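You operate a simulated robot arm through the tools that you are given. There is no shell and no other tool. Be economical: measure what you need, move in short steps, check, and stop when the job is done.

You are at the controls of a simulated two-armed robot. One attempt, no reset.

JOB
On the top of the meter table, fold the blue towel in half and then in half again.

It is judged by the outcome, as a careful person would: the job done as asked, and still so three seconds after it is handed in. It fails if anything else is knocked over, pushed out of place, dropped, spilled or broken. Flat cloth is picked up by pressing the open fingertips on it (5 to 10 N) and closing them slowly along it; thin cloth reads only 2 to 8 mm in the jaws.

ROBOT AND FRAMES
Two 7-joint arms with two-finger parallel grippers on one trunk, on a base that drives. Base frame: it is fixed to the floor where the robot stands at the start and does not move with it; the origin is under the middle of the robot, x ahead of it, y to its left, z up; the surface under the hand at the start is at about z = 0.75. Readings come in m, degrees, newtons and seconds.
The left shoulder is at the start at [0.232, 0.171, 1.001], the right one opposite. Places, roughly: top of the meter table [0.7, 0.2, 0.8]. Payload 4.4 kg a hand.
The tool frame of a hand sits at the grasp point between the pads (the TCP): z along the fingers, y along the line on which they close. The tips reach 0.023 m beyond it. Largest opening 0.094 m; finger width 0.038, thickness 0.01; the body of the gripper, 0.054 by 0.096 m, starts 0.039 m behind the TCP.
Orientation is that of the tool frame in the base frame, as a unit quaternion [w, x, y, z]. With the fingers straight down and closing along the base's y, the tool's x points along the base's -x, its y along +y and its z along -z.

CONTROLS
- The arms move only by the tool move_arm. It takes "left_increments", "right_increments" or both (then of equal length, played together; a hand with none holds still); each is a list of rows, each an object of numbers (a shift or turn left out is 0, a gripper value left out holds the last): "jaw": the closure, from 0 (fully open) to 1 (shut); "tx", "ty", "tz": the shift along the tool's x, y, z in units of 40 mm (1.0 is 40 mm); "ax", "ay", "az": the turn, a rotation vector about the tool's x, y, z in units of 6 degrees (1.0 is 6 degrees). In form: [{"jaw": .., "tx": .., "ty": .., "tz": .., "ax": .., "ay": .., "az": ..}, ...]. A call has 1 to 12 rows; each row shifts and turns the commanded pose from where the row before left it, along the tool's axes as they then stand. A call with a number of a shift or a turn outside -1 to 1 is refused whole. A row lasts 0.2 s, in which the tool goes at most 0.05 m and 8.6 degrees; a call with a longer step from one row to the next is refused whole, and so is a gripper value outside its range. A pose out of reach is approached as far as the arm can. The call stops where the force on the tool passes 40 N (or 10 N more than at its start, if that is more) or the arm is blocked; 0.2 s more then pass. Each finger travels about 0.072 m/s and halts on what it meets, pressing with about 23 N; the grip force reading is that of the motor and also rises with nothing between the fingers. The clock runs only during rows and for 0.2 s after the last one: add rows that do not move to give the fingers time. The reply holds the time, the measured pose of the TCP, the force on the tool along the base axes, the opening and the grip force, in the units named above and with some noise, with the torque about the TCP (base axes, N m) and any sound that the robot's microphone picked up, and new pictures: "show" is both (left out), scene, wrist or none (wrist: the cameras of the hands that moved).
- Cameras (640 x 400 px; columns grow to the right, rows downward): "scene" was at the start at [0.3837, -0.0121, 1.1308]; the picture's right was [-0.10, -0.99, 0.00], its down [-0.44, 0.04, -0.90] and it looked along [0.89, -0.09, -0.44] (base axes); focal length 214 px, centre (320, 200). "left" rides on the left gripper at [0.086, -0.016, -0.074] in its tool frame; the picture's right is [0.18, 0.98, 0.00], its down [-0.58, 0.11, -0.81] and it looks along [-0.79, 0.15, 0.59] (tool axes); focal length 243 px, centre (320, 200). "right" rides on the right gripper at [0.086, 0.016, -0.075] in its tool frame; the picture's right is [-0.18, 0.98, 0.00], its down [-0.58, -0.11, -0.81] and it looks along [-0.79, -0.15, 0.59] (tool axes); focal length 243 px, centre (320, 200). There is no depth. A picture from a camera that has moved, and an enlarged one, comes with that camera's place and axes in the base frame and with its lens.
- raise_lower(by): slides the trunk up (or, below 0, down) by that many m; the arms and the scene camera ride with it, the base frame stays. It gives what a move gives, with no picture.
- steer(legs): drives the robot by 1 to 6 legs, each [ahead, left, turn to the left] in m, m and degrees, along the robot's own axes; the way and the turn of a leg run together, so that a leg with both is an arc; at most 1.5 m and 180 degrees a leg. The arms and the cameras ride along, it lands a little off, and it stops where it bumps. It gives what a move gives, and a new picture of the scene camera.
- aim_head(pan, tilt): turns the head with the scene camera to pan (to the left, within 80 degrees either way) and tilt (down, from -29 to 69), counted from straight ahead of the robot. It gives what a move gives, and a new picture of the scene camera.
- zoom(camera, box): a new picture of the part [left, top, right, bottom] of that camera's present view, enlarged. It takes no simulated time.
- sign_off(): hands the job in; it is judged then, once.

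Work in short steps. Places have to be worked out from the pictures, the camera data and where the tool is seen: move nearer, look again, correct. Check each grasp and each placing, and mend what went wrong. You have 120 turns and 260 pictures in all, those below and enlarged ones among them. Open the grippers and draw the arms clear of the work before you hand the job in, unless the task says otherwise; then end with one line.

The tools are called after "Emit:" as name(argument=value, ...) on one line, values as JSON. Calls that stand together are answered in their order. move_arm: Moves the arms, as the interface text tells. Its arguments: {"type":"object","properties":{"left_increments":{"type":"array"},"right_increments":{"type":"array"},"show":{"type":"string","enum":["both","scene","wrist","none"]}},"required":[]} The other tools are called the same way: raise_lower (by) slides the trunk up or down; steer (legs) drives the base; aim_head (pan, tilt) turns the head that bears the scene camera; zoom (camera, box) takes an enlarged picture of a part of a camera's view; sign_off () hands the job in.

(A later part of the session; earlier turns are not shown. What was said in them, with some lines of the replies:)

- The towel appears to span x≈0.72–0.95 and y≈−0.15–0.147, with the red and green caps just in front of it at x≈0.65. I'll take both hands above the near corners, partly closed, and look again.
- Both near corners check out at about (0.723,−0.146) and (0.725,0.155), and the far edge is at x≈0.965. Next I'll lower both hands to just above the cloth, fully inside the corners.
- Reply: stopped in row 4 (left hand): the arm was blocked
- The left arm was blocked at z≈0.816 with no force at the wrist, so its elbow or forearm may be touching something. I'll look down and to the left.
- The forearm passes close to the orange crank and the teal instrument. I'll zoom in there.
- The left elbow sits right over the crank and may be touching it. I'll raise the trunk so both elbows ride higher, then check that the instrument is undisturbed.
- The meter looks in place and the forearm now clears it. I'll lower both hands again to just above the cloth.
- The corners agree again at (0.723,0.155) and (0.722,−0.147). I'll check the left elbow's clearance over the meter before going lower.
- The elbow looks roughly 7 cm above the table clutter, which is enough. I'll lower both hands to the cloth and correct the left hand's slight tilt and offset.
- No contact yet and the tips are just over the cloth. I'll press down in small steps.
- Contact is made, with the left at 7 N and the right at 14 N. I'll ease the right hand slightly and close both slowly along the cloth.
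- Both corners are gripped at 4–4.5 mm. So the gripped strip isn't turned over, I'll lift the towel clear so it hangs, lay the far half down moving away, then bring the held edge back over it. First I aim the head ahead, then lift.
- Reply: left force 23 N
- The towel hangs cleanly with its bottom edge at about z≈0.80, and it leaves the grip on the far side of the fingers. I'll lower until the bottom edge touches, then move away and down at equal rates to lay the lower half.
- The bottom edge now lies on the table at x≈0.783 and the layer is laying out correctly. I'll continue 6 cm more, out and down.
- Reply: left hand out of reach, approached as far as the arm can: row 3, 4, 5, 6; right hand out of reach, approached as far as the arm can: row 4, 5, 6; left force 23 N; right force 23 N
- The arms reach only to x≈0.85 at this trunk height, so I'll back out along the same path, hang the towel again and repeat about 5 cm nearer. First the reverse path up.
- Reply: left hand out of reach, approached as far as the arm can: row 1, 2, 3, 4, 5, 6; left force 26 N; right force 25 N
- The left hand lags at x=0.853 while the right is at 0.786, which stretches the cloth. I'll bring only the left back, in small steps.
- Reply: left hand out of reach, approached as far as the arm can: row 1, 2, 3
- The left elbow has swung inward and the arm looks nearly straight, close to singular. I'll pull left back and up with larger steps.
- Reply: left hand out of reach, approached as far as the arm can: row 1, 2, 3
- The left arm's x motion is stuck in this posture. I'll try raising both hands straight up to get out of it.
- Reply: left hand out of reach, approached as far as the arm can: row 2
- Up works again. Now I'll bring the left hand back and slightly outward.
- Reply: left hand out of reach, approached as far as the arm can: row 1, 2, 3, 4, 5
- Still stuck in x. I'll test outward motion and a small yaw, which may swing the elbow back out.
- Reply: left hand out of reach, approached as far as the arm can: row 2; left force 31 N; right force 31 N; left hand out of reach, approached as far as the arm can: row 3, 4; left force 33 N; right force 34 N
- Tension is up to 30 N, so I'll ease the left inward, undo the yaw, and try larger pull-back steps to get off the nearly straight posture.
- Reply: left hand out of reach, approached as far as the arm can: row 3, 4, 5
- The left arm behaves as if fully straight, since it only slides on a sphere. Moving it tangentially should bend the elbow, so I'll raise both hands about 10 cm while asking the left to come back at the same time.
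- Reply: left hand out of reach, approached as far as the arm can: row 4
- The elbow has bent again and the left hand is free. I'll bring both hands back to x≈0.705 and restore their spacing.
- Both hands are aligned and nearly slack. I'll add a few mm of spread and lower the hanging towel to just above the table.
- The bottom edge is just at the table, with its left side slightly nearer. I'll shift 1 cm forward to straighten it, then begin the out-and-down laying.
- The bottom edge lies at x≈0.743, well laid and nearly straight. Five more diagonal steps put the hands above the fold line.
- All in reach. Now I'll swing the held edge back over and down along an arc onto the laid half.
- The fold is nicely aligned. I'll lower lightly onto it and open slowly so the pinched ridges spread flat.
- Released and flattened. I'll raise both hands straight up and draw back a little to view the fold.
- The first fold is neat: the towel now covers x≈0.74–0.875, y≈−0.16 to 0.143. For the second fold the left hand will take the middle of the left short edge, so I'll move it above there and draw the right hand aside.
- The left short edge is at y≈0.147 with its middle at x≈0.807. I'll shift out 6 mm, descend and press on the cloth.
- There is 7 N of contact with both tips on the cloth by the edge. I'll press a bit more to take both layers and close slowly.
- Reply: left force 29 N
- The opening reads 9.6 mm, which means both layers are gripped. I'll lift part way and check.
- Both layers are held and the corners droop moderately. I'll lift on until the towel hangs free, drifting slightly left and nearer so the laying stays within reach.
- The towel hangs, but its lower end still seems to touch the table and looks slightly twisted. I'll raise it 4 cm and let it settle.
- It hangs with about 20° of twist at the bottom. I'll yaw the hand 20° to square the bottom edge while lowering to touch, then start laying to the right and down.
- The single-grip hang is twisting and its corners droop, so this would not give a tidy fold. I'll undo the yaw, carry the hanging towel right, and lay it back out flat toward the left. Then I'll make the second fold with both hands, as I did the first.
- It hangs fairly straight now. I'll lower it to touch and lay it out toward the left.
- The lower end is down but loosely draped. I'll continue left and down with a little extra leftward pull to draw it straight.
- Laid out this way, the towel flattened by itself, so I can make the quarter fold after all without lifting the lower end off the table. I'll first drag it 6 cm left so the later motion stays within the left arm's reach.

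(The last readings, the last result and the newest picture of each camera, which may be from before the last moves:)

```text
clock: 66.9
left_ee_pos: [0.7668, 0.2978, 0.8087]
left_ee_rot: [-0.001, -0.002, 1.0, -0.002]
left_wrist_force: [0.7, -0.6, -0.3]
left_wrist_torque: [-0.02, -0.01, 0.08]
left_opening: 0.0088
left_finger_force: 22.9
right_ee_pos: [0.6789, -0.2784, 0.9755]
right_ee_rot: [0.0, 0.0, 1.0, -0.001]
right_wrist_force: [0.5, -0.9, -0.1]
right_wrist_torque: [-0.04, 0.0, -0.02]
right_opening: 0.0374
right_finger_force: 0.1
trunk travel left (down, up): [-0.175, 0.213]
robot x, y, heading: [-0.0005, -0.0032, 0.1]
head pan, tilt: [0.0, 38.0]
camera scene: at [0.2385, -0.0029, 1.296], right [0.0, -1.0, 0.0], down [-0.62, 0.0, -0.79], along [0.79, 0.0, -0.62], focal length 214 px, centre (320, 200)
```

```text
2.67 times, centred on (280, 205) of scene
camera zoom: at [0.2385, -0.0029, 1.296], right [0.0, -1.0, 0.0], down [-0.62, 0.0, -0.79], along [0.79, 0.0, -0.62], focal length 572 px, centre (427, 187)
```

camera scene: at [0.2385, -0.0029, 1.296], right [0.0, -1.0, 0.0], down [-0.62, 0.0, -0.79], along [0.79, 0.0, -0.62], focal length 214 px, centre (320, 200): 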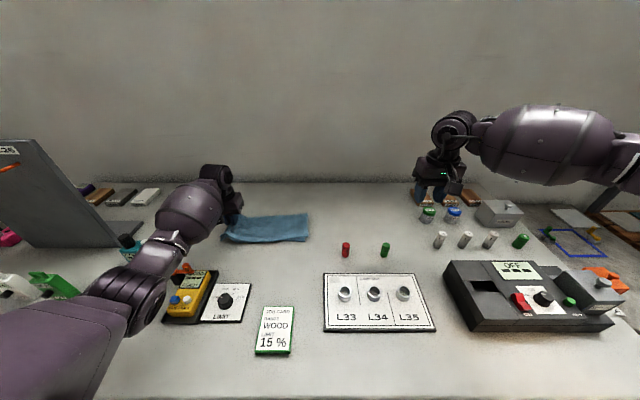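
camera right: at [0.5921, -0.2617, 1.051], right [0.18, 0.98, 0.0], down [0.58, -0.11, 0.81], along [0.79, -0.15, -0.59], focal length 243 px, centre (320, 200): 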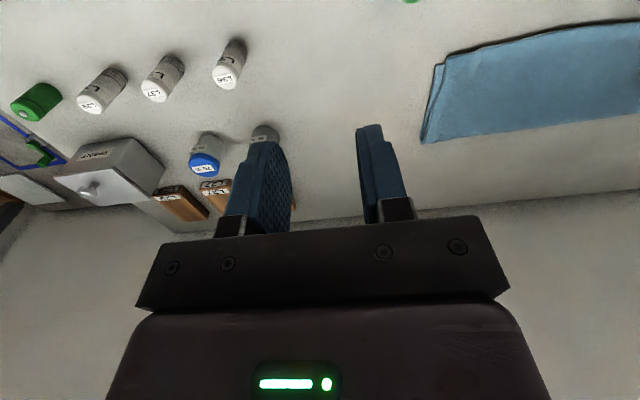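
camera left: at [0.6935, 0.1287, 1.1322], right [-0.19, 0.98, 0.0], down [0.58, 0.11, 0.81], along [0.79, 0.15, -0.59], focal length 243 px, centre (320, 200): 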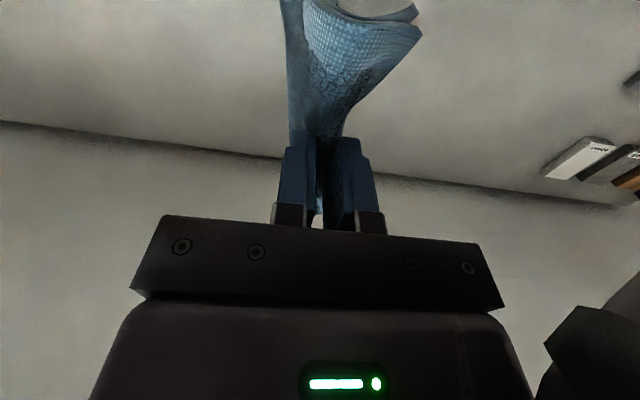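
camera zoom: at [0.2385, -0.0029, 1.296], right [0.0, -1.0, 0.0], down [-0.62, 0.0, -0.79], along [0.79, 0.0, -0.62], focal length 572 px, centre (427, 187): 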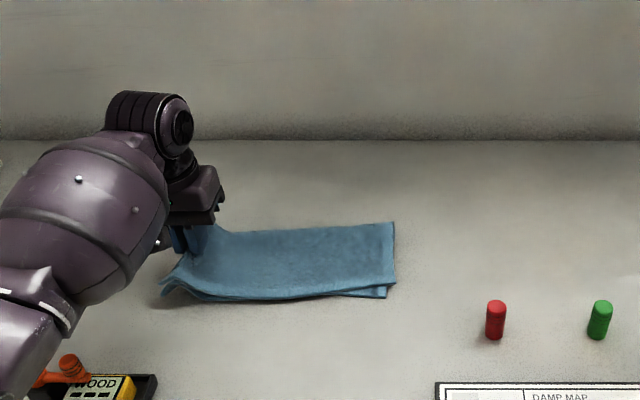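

The right end lies at y≈0.045. I'll peel the towel up along the reverse path, stopping while its last centimetres still rest on the table.

Emit:
move_arm(left_increments=[{"tz": -0.5, "ty": -0.45}, {"tz": -0.5, "ty": -0.5}, {"tz": -0.5, "ty": -0.5}, {"tz": -0.5, "ty": -0.55}, {"tz": -0.5, "ty": -0.55}, {"tz": -0.5, "ty": -0.55}, {"tz": -0.5, "ty": -0.55}, {"tz": -0.5, "ty": -0.55}, {"tz": -0.5, "ty": -0.55}, {"tz": -0.3, "ty": -0.55}, {}], show="none")

Emit:
zoom(camera="scene", box=[220, 110, 420, 260])

```text
clock: 69.3
left_ee_pos: [0.7689, 0.0896, 1.001]
left_ee_rot: [-0.001, -0.001, 1.0, 0.0]
left_wrist_force: [0.5, 0.7, 0.4]
left_wrist_torque: [0.03, 0.03, 0.03]
left_opening: 0.0087
left_finger_force: 23.0
right_ee_pos: [0.6788, -0.2779, 0.9751]
right_ee_rot: [-0.001, 0.0, 1.0, 0.0]
right_wrist_force: [-0.4, 0.4, 0.1]
right_wrist_torque: [0.0, 0.01, 0.04]
right_opening: 0.0377
right_finger_force: 0.0
trunk travel left (down, up): [-0.175, 0.213]
robot x, y, heading: [-0.0025, -0.0009, 0.2]
head pan, tilt: [0.0, 38.0]
```

```text
2.67 times, centred on (320, 185) of scene
camera zoom: at [0.2387, -0.0025, 1.2959], right [0.0, -1.0, 0.0], down [-0.62, 0.0, -0.79], along [0.79, 0.0, -0.62], focal length 572 px, centre (320, 240)
```

zoom: 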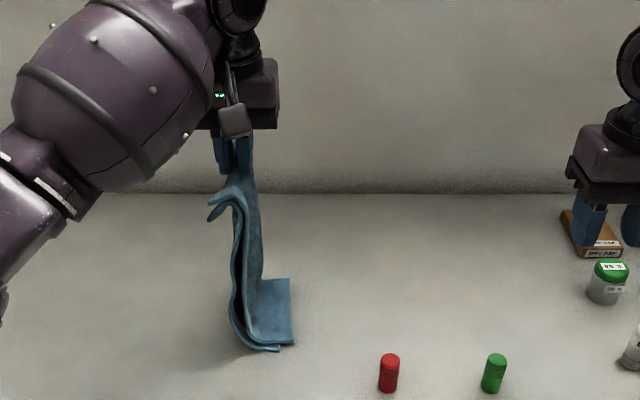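

The end is still flat. I'll lift until it just leaves the table, then immediately lay the other way, moving right and down with the end trailing.

Emit:
move_arm(left_increments=[{"tz": -0.5}, {"tz": -0.5}, {"tz": -0.3}, {"tz": 0.1, "ty": -0.5}, {"tz": 0.25, "ty": -0.45}, {"tz": 0.25, "ty": -0.4}, {"tz": 0.25, "ty": -0.35}, {"tz": 0.25, "ty": -0.35}], show="none")

Emit:
zoom(camera="scene", box=[220, 110, 420, 260])

```text
clock: 71.1
left_ee_pos: [0.7677, 0.0038, 1.0072]
left_ee_rot: [-0.002, -0.003, 1.0, -0.001]
left_wrist_force: [-0.6, -0.3, -0.3]
left_wrist_torque: [-0.01, 0.0, 0.04]
left_opening: 0.0086
left_finger_force: 22.9
right_ee_pos: [0.6794, -0.2792, 0.9744]
right_ee_rot: [-0.001, 0.001, 1.0, 0.0]
right_wrist_force: [-0.4, -0.9, 0.2]
right_wrist_torque: [0.03, 0.03, 0.02]
right_opening: 0.0375
right_finger_force: 0.0
trunk travel left (down, up): [-0.175, 0.213]
robot x, y, heading: [0.0008, -0.0026, -0.1]
head pan, tilt: [0.0, 38.0]
```

```text
2.67 times, centred on (320, 185) of scene
camera zoom: at [0.2387, -0.0032, 1.2959], right [0.0, -1.0, 0.0], down [-0.62, 0.0, -0.79], along [0.79, 0.0, -0.62], focal length 572 px, centre (320, 240)
```

zoom: 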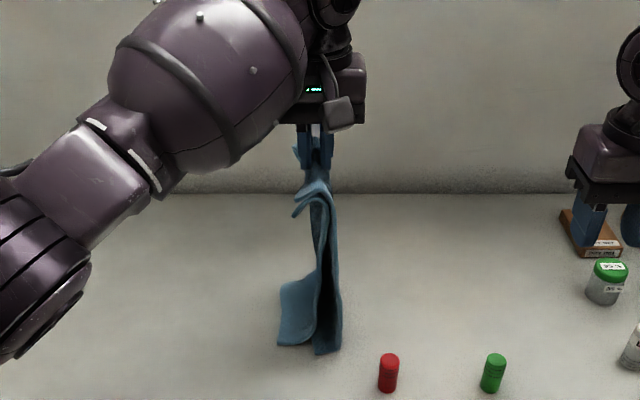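

The end trails left on the table at y≈0.05, as wanted. I'll continue right and down.

Emit:
move_arm(left_increments=[{"tz": 0.25, "ty": -0.32}, {"tz": 0.25, "ty": -0.32}, {"tz": 0.25, "ty": -0.32}, {"tz": 0.25, "ty": -0.32}, {"tz": 0.25, "ty": -0.32}, {"tz": 0.25, "ty": -0.3}, {"tz": 0.25, "ty": -0.3}], show="none")

Emit:
zoom(camera="scene", box=[220, 110, 420, 260])

```text
clock: 72.7
left_ee_pos: [0.7677, -0.0818, 0.9392]
left_ee_rot: [-0.001, -0.001, 1.0, 0.0]
left_wrist_force: [0.5, -0.3, 0.3]
left_wrist_torque: [0.0, 0.0, 0.06]
left_opening: 0.0088
left_finger_force: 22.8
right_ee_pos: [0.6796, -0.2788, 0.9745]
right_ee_rot: [-0.001, 0.0, 1.0, 0.0]
right_wrist_force: [0.5, -0.4, -0.4]
right_wrist_torque: [-0.01, 0.01, 0.02]
right_opening: 0.0374
right_finger_force: 0.1
trunk travel left (down, up): [-0.175, 0.213]
robot x, y, heading: [0.0033, 0.0011, 0.1]
head pan, tilt: [0.0, 38.0]
```

```text
2.67 times, centred on (320, 185) of scene
camera zoom: at [0.2386, -0.0031, 1.2959], right [0.0, -1.0, 0.0], down [-0.62, 0.0, -0.79], along [0.79, 0.0, -0.62], focal length 572 px, centre (320, 240)
```

zoom: 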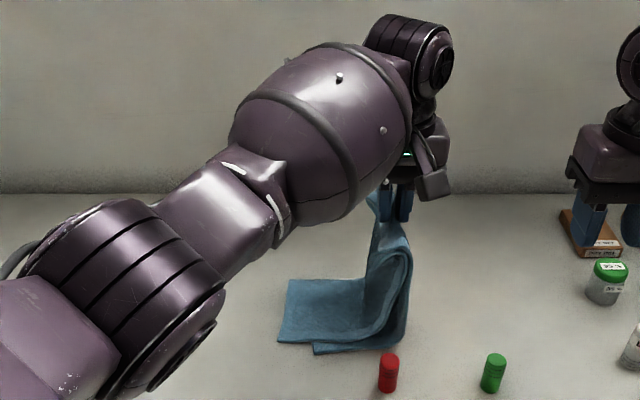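

The bottom half is laid flat from y≈0.047 to the bend at about −0.108. Now I'll bring the held edge back left and down over it.

Emit:
move_arm(left_increments=[{"ty": 0.28, "tz": 0.3}, {"ty": 0.28, "tz": 0.32}, {"ty": 0.3, "tz": 0.33}, {"ty": 0.3, "tz": 0.33}, {"ty": 0.3, "tz": 0.33}, {"ty": 0.25, "tz": 0.35}, {"ty": 0.25, "tz": 0.35}, {"ty": 0.2, "tz": 0.35}, {"ty": 0.15, "tz": 0.35}], show="wrist")

Emit:
zoom(camera="scene", box=[220, 110, 420, 260])

```text
clock: 74.7
left_ee_pos: [0.7679, 0.0094, 0.8167]
left_ee_rot: [-0.001, -0.002, 1.0, -0.002]
left_wrist_force: [0.6, -0.3, -0.1]
left_wrist_torque: [-0.02, -0.02, 0.03]
left_opening: 0.0087
left_finger_force: 22.7
right_ee_pos: [0.6797, -0.2794, 0.9753]
right_ee_rot: [-0.001, 0.0, 1.0, -0.001]
right_wrist_force: [-0.5, 0.1, -1.0]
right_wrist_torque: [-0.03, -0.01, 0.01]
right_opening: 0.0376
right_finger_force: 0.1
trunk travel left (down, up): [-0.175, 0.213]
robot x, y, heading: [-0.0017, 0.0021, 0.2]
head pan, tilt: [0.0, 38.0]
camera left: at [0.6817, -0.0062, 0.8917], right [-0.19, 0.98, 0.0], down [0.58, 0.11, 0.8], along [0.79, 0.15, -0.59], focal length 243 px, centre (320, 200)
```

left: 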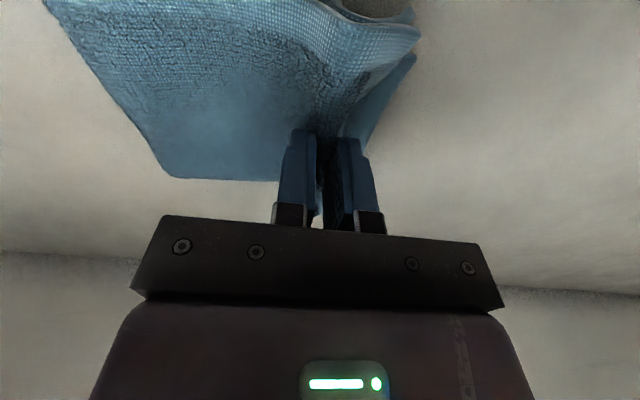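

```text
2.67 times, centred on (320, 185) of scene
camera zoom: at [0.2387, -0.0027, 1.2959], right [0.0, -1.0, 0.0], down [-0.62, 0.0, -0.79], along [0.79, 0.0, -0.62], focal length 572 px, centre (320, 240)
```

zoom: 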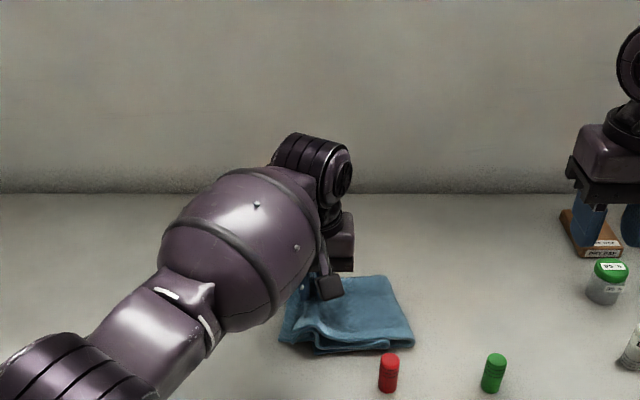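

This is looking good. I'll lower onto the stack with a small leftward pull.

Emit:
move_arm(left_increments=[{"ty": 0.15, "tz": 0.25}, {"ty": 0.1, "tz": 0.2}, {"ty": 0.05, "tz": 0.15}, {"tz": 0.08}, {}], show="wrist")

Emit:
zoom(camera="scene", box=[270, 160, 390, 250])

```text
clock: 75.9
left_ee_pos: [0.7682, 0.0213, 0.7923]
left_ee_rot: [0.0, -0.002, 1.0, -0.002]
left_wrist_force: [0.4, -0.2, 3.7]
left_wrist_torque: [0.0, 0.0, 0.09]
left_opening: 0.0086
left_finger_force: 23.0
right_ee_pos: [0.6793, -0.2775, 0.9755]
right_ee_rot: [0.0, 0.001, 1.0, 0.0]
right_wrist_force: [-0.1, -0.3, 0.3]
right_wrist_torque: [-0.02, 0.0, 0.03]
right_opening: 0.0375
right_finger_force: 0.1
trunk travel left (down, up): [-0.175, 0.213]
robot x, y, heading: [-0.0028, -0.0006, 0.2]
head pan, tilt: [0.0, 38.0]
camera left: at [0.6815, 0.0055, 0.8663], right [-0.19, 0.98, 0.0], down [0.58, 0.11, 0.81], along [0.79, 0.15, -0.59], focal length 243 px, centre (320, 200)
```

left: 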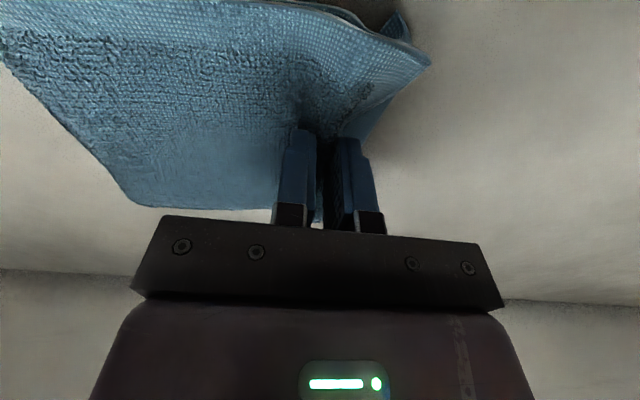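

```text
4.44 times, centred on (330, 205) of scene
camera zoom: at [0.2382, -0.0028, 1.2961], right [0.0, -1.0, 0.0], down [-0.62, 0.0, -0.79], along [0.79, 0.0, -0.62], focal length 953 px, centre (276, 178)
```

zoom: 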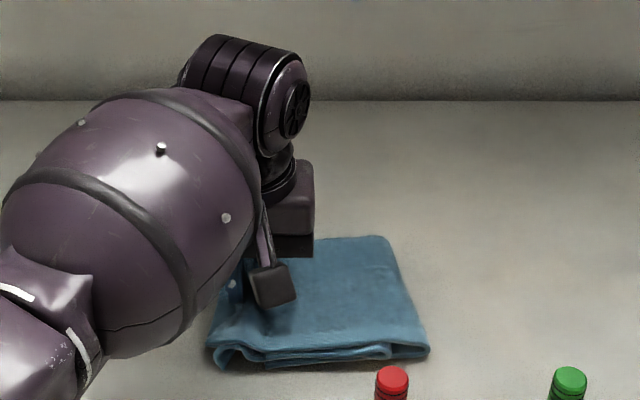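

It's in light contact and aligned. I'll open slowly while shifting outward so the ridge spreads toward the edge.

Emit:
move_arm(left_increments=[{"jaw": 0.92, "ty": 0.02}, {"jaw": 0.84, "ty": 0.09}, {"jaw": 0.78, "ty": 0.07}, {"jaw": 0.72, "ty": 0.07}, {"jaw": 0.66, "ty": 0.07}, {"jaw": 0.6, "ty": 0.07}, {}], show="wrist")

```text
clock: 77.5
left_ee_pos: [0.7669, 0.0364, 0.791]
left_ee_rot: [-0.001, -0.002, 1.0, -0.002]
left_wrist_force: [0.7, -0.8, 0.0]
left_wrist_torque: [-0.04, 0.01, 0.02]
left_opening: 0.0378
left_finger_force: 0.7
right_ee_pos: [0.6793, -0.2785, 0.9753]
right_ee_rot: [0.0, -0.001, 1.0, -0.001]
right_wrist_force: [-0.5, 0.5, -1.0]
right_wrist_torque: [-0.01, 0.02, 0.03]
right_opening: 0.0376
right_finger_force: 0.0
trunk travel left (down, up): [-0.175, 0.213]
robot x, y, heading: [0.0003, -0.0007, -0.1]
head pan, tilt: [0.0, 38.0]
camera left: at [0.6813, 0.0217, 0.8656], right [-0.19, 0.98, 0.0], down [0.58, 0.11, 0.81], along [0.79, 0.15, -0.59], focal length 243 px, centre (320, 200)
```

left: 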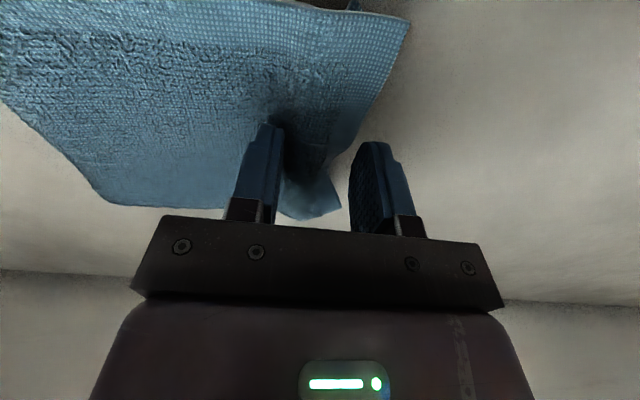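

Released, and the flap lies flat. I'll lift straight up and move the hand left, clear of the work, to inspect.

Emit:
move_arm(left_increments=[{"tz": -0.3}, {"tz": -0.5}, {"tz": -0.8}, {"tz": -0.9}, {"tz": -0.9}, {"ty": 0.8}, {"ty": 0.8}, {"ty": 0.8}, {"ty": 0.6, "tx": 0.5}, {"tx": 0.5}], show="scene")

Emit:
zoom(camera="scene", box=[270, 160, 390, 250])

```text
clock: 79.7
left_ee_pos: [0.7268, 0.1555, 0.9275]
left_ee_rot: [-0.001, 0.0, 1.0, -0.002]
left_wrist_force: [1.2, -0.3, -0.3]
left_wrist_torque: [0.0, -0.04, -0.02]
left_opening: 0.0375
left_finger_force: 0.1
right_ee_pos: [0.6795, -0.2793, 0.9748]
right_ee_rot: [0.0, 0.0, 1.0, 0.0]
right_wrist_force: [-0.8, 1.2, 0.7]
right_wrist_torque: [0.01, 0.02, 0.01]
right_opening: 0.0376
right_finger_force: 0.0
trunk travel left (down, up): [-0.175, 0.213]
robot x, y, heading: [-0.0011, 0.0028, 0.0]
head pan, tilt: [0.0, 38.0]
camera scene: at [0.2384, -0.0029, 1.296], right [0.0, -1.0, 0.0], down [-0.62, 0.0, -0.79], along [0.79, 0.0, -0.62], focal length 214 px, centre (320, 200)
```

scene: 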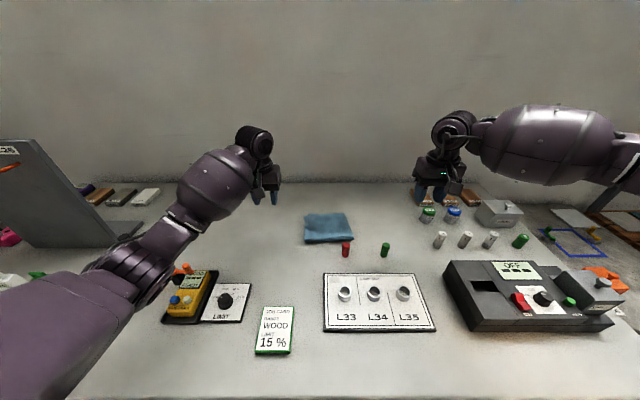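

```text
4.44 times, centred on (330, 205) of scene
camera zoom: at [0.2384, -0.0029, 1.296], right [0.0, -1.0, 0.0], down [-0.62, 0.0, -0.79], along [0.79, 0.0, -0.62], focal length 953 px, centre (276, 178)
```

zoom: 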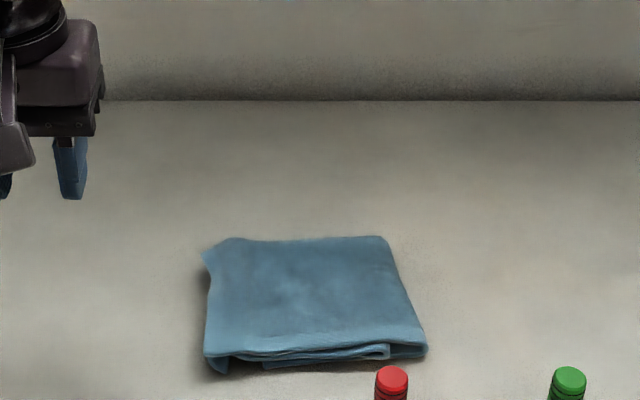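

A neat quarter fold. I'll check its left side with the left wrist camera.

Emit:
zoom(camera="left", box=[0, 0, 320, 200])

Emit:
zoom(camera="scene", box=[300, 205, 360, 250])

```text
2.00 times, centred on (160, 100) of left
camera zoom: at [0.6408, 0.1408, 1.0025], right [-0.19, 0.98, 0.0], down [0.58, 0.11, 0.8], along [0.79, 0.15, -0.59], focal length 485 px, centre (640, 400)
```

zoom: 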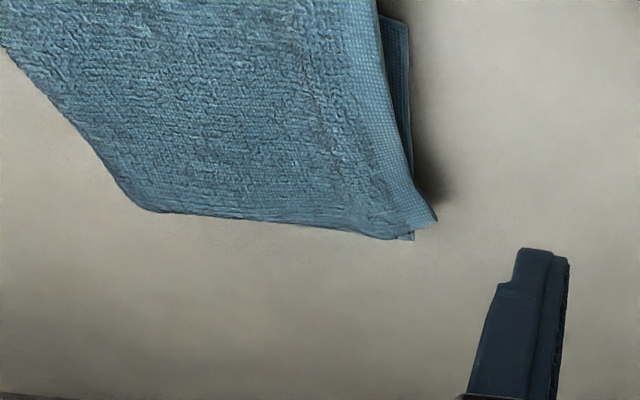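

```text
8.89 times, centred on (330, 228) of scene
camera zoom: at [0.2384, -0.0029, 1.296], right [0.0, -1.0, 0.0], down [-0.62, 0.0, -0.79], along [0.79, 0.0, -0.62], focal length 1906 px, centre (231, -44)
```

zoom: 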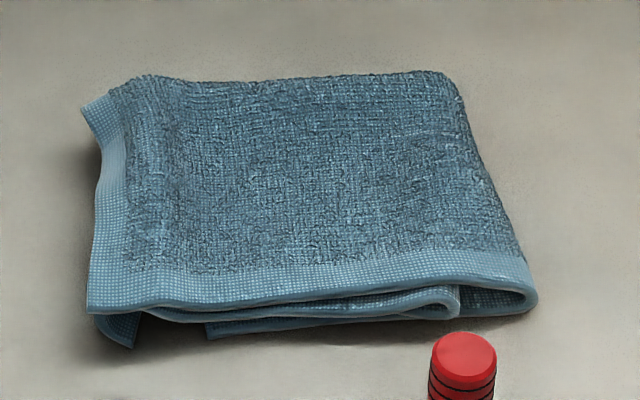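

The towel is folded in quarters and lying flat, and the caps and other items look undisturbed. I'll open the grippers and draw both arms back and up.

Emit:
move_arm(left_increments=[{"jaw": 0.2, "tz": -0.6}, {"tz": -0.6, "tx": 0.3}, {"tz": -0.4, "tx": 0.6}, {"tx": 0.7, "ty": 0.3}, {"tx": 0.7, "ty": 0.3}, {"tx": 0.6, "ty": 0.3}, {}, {}], right_increments=[{"jaw": 0.2, "tz": -0.5}, {"tz": -0.5, "tx": 0.4}, {"tx": 0.6}, {"tx": 0.6}, {"tx": 0.6}, {}, {}, {}], show="scene")

Emit:
zoom(camera="scene", box=[270, 180, 390, 270])

```text
clock: 81.5
left_ee_pos: [0.6108, 0.1945, 0.9916]
left_ee_rot: [-0.001, -0.001, 1.0, -0.002]
left_wrist_force: [0.3, 0.1, -0.2]
left_wrist_torque: [-0.01, 0.0, 0.0]
left_opening: 0.075
left_finger_force: 0.0
right_ee_pos: [0.5886, -0.2778, 1.0151]
right_ee_rot: [0.0, 0.0, 1.0, -0.001]
right_wrist_force: [-0.3, -0.4, -0.7]
right_wrist_torque: [0.01, -0.04, 0.03]
right_opening: 0.0751
right_finger_force: 0.1
trunk travel left (down, up): [-0.175, 0.213]
robot x, y, heading: [-0.0013, 0.001, -0.1]
head pan, tilt: [0.0, 38.0]
camera scene: at [0.2384, -0.0026, 1.296], right [0.0, -1.0, 0.0], down [-0.62, 0.0, -0.79], along [0.79, 0.0, -0.62], focal length 214 px, centre (320, 200)
```

scene: 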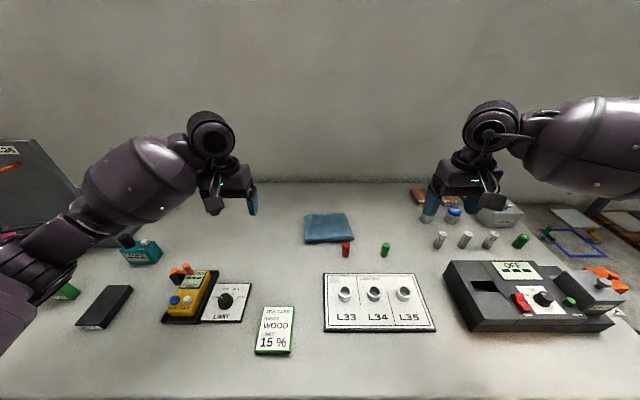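

```text
4.44 times, centred on (330, 225) of scene
camera zoom: at [0.2384, -0.0026, 1.296], right [0.0, -1.0, 0.0], down [-0.62, 0.0, -0.79], along [0.79, 0.0, -0.62], focal length 953 px, centre (276, 89)
```

zoom: 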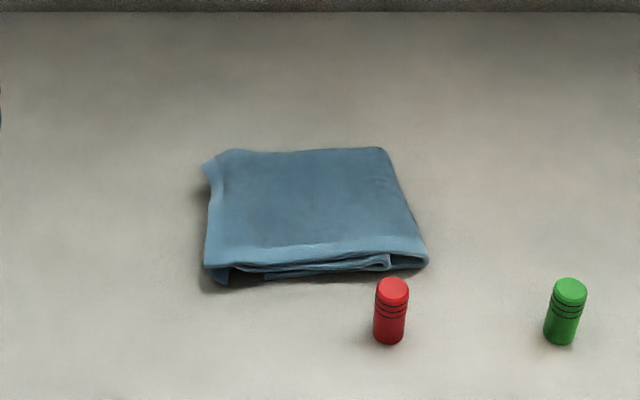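

Everything stands in place, the towel is folded in quarters, and the arms are clear with the grippers open. I'm handing it in.

Emit:
sign_off()

```text
The job is handed in.
```

The blue towel is folded in half and then in half again on the meter table. One lower layer's near corner sits about 4 cm in from the left edge. Early on, the left elbow may have brushed the wood meter's crank, but nothing looks moved in the last pictures. The grippers are open and both arms are clear.
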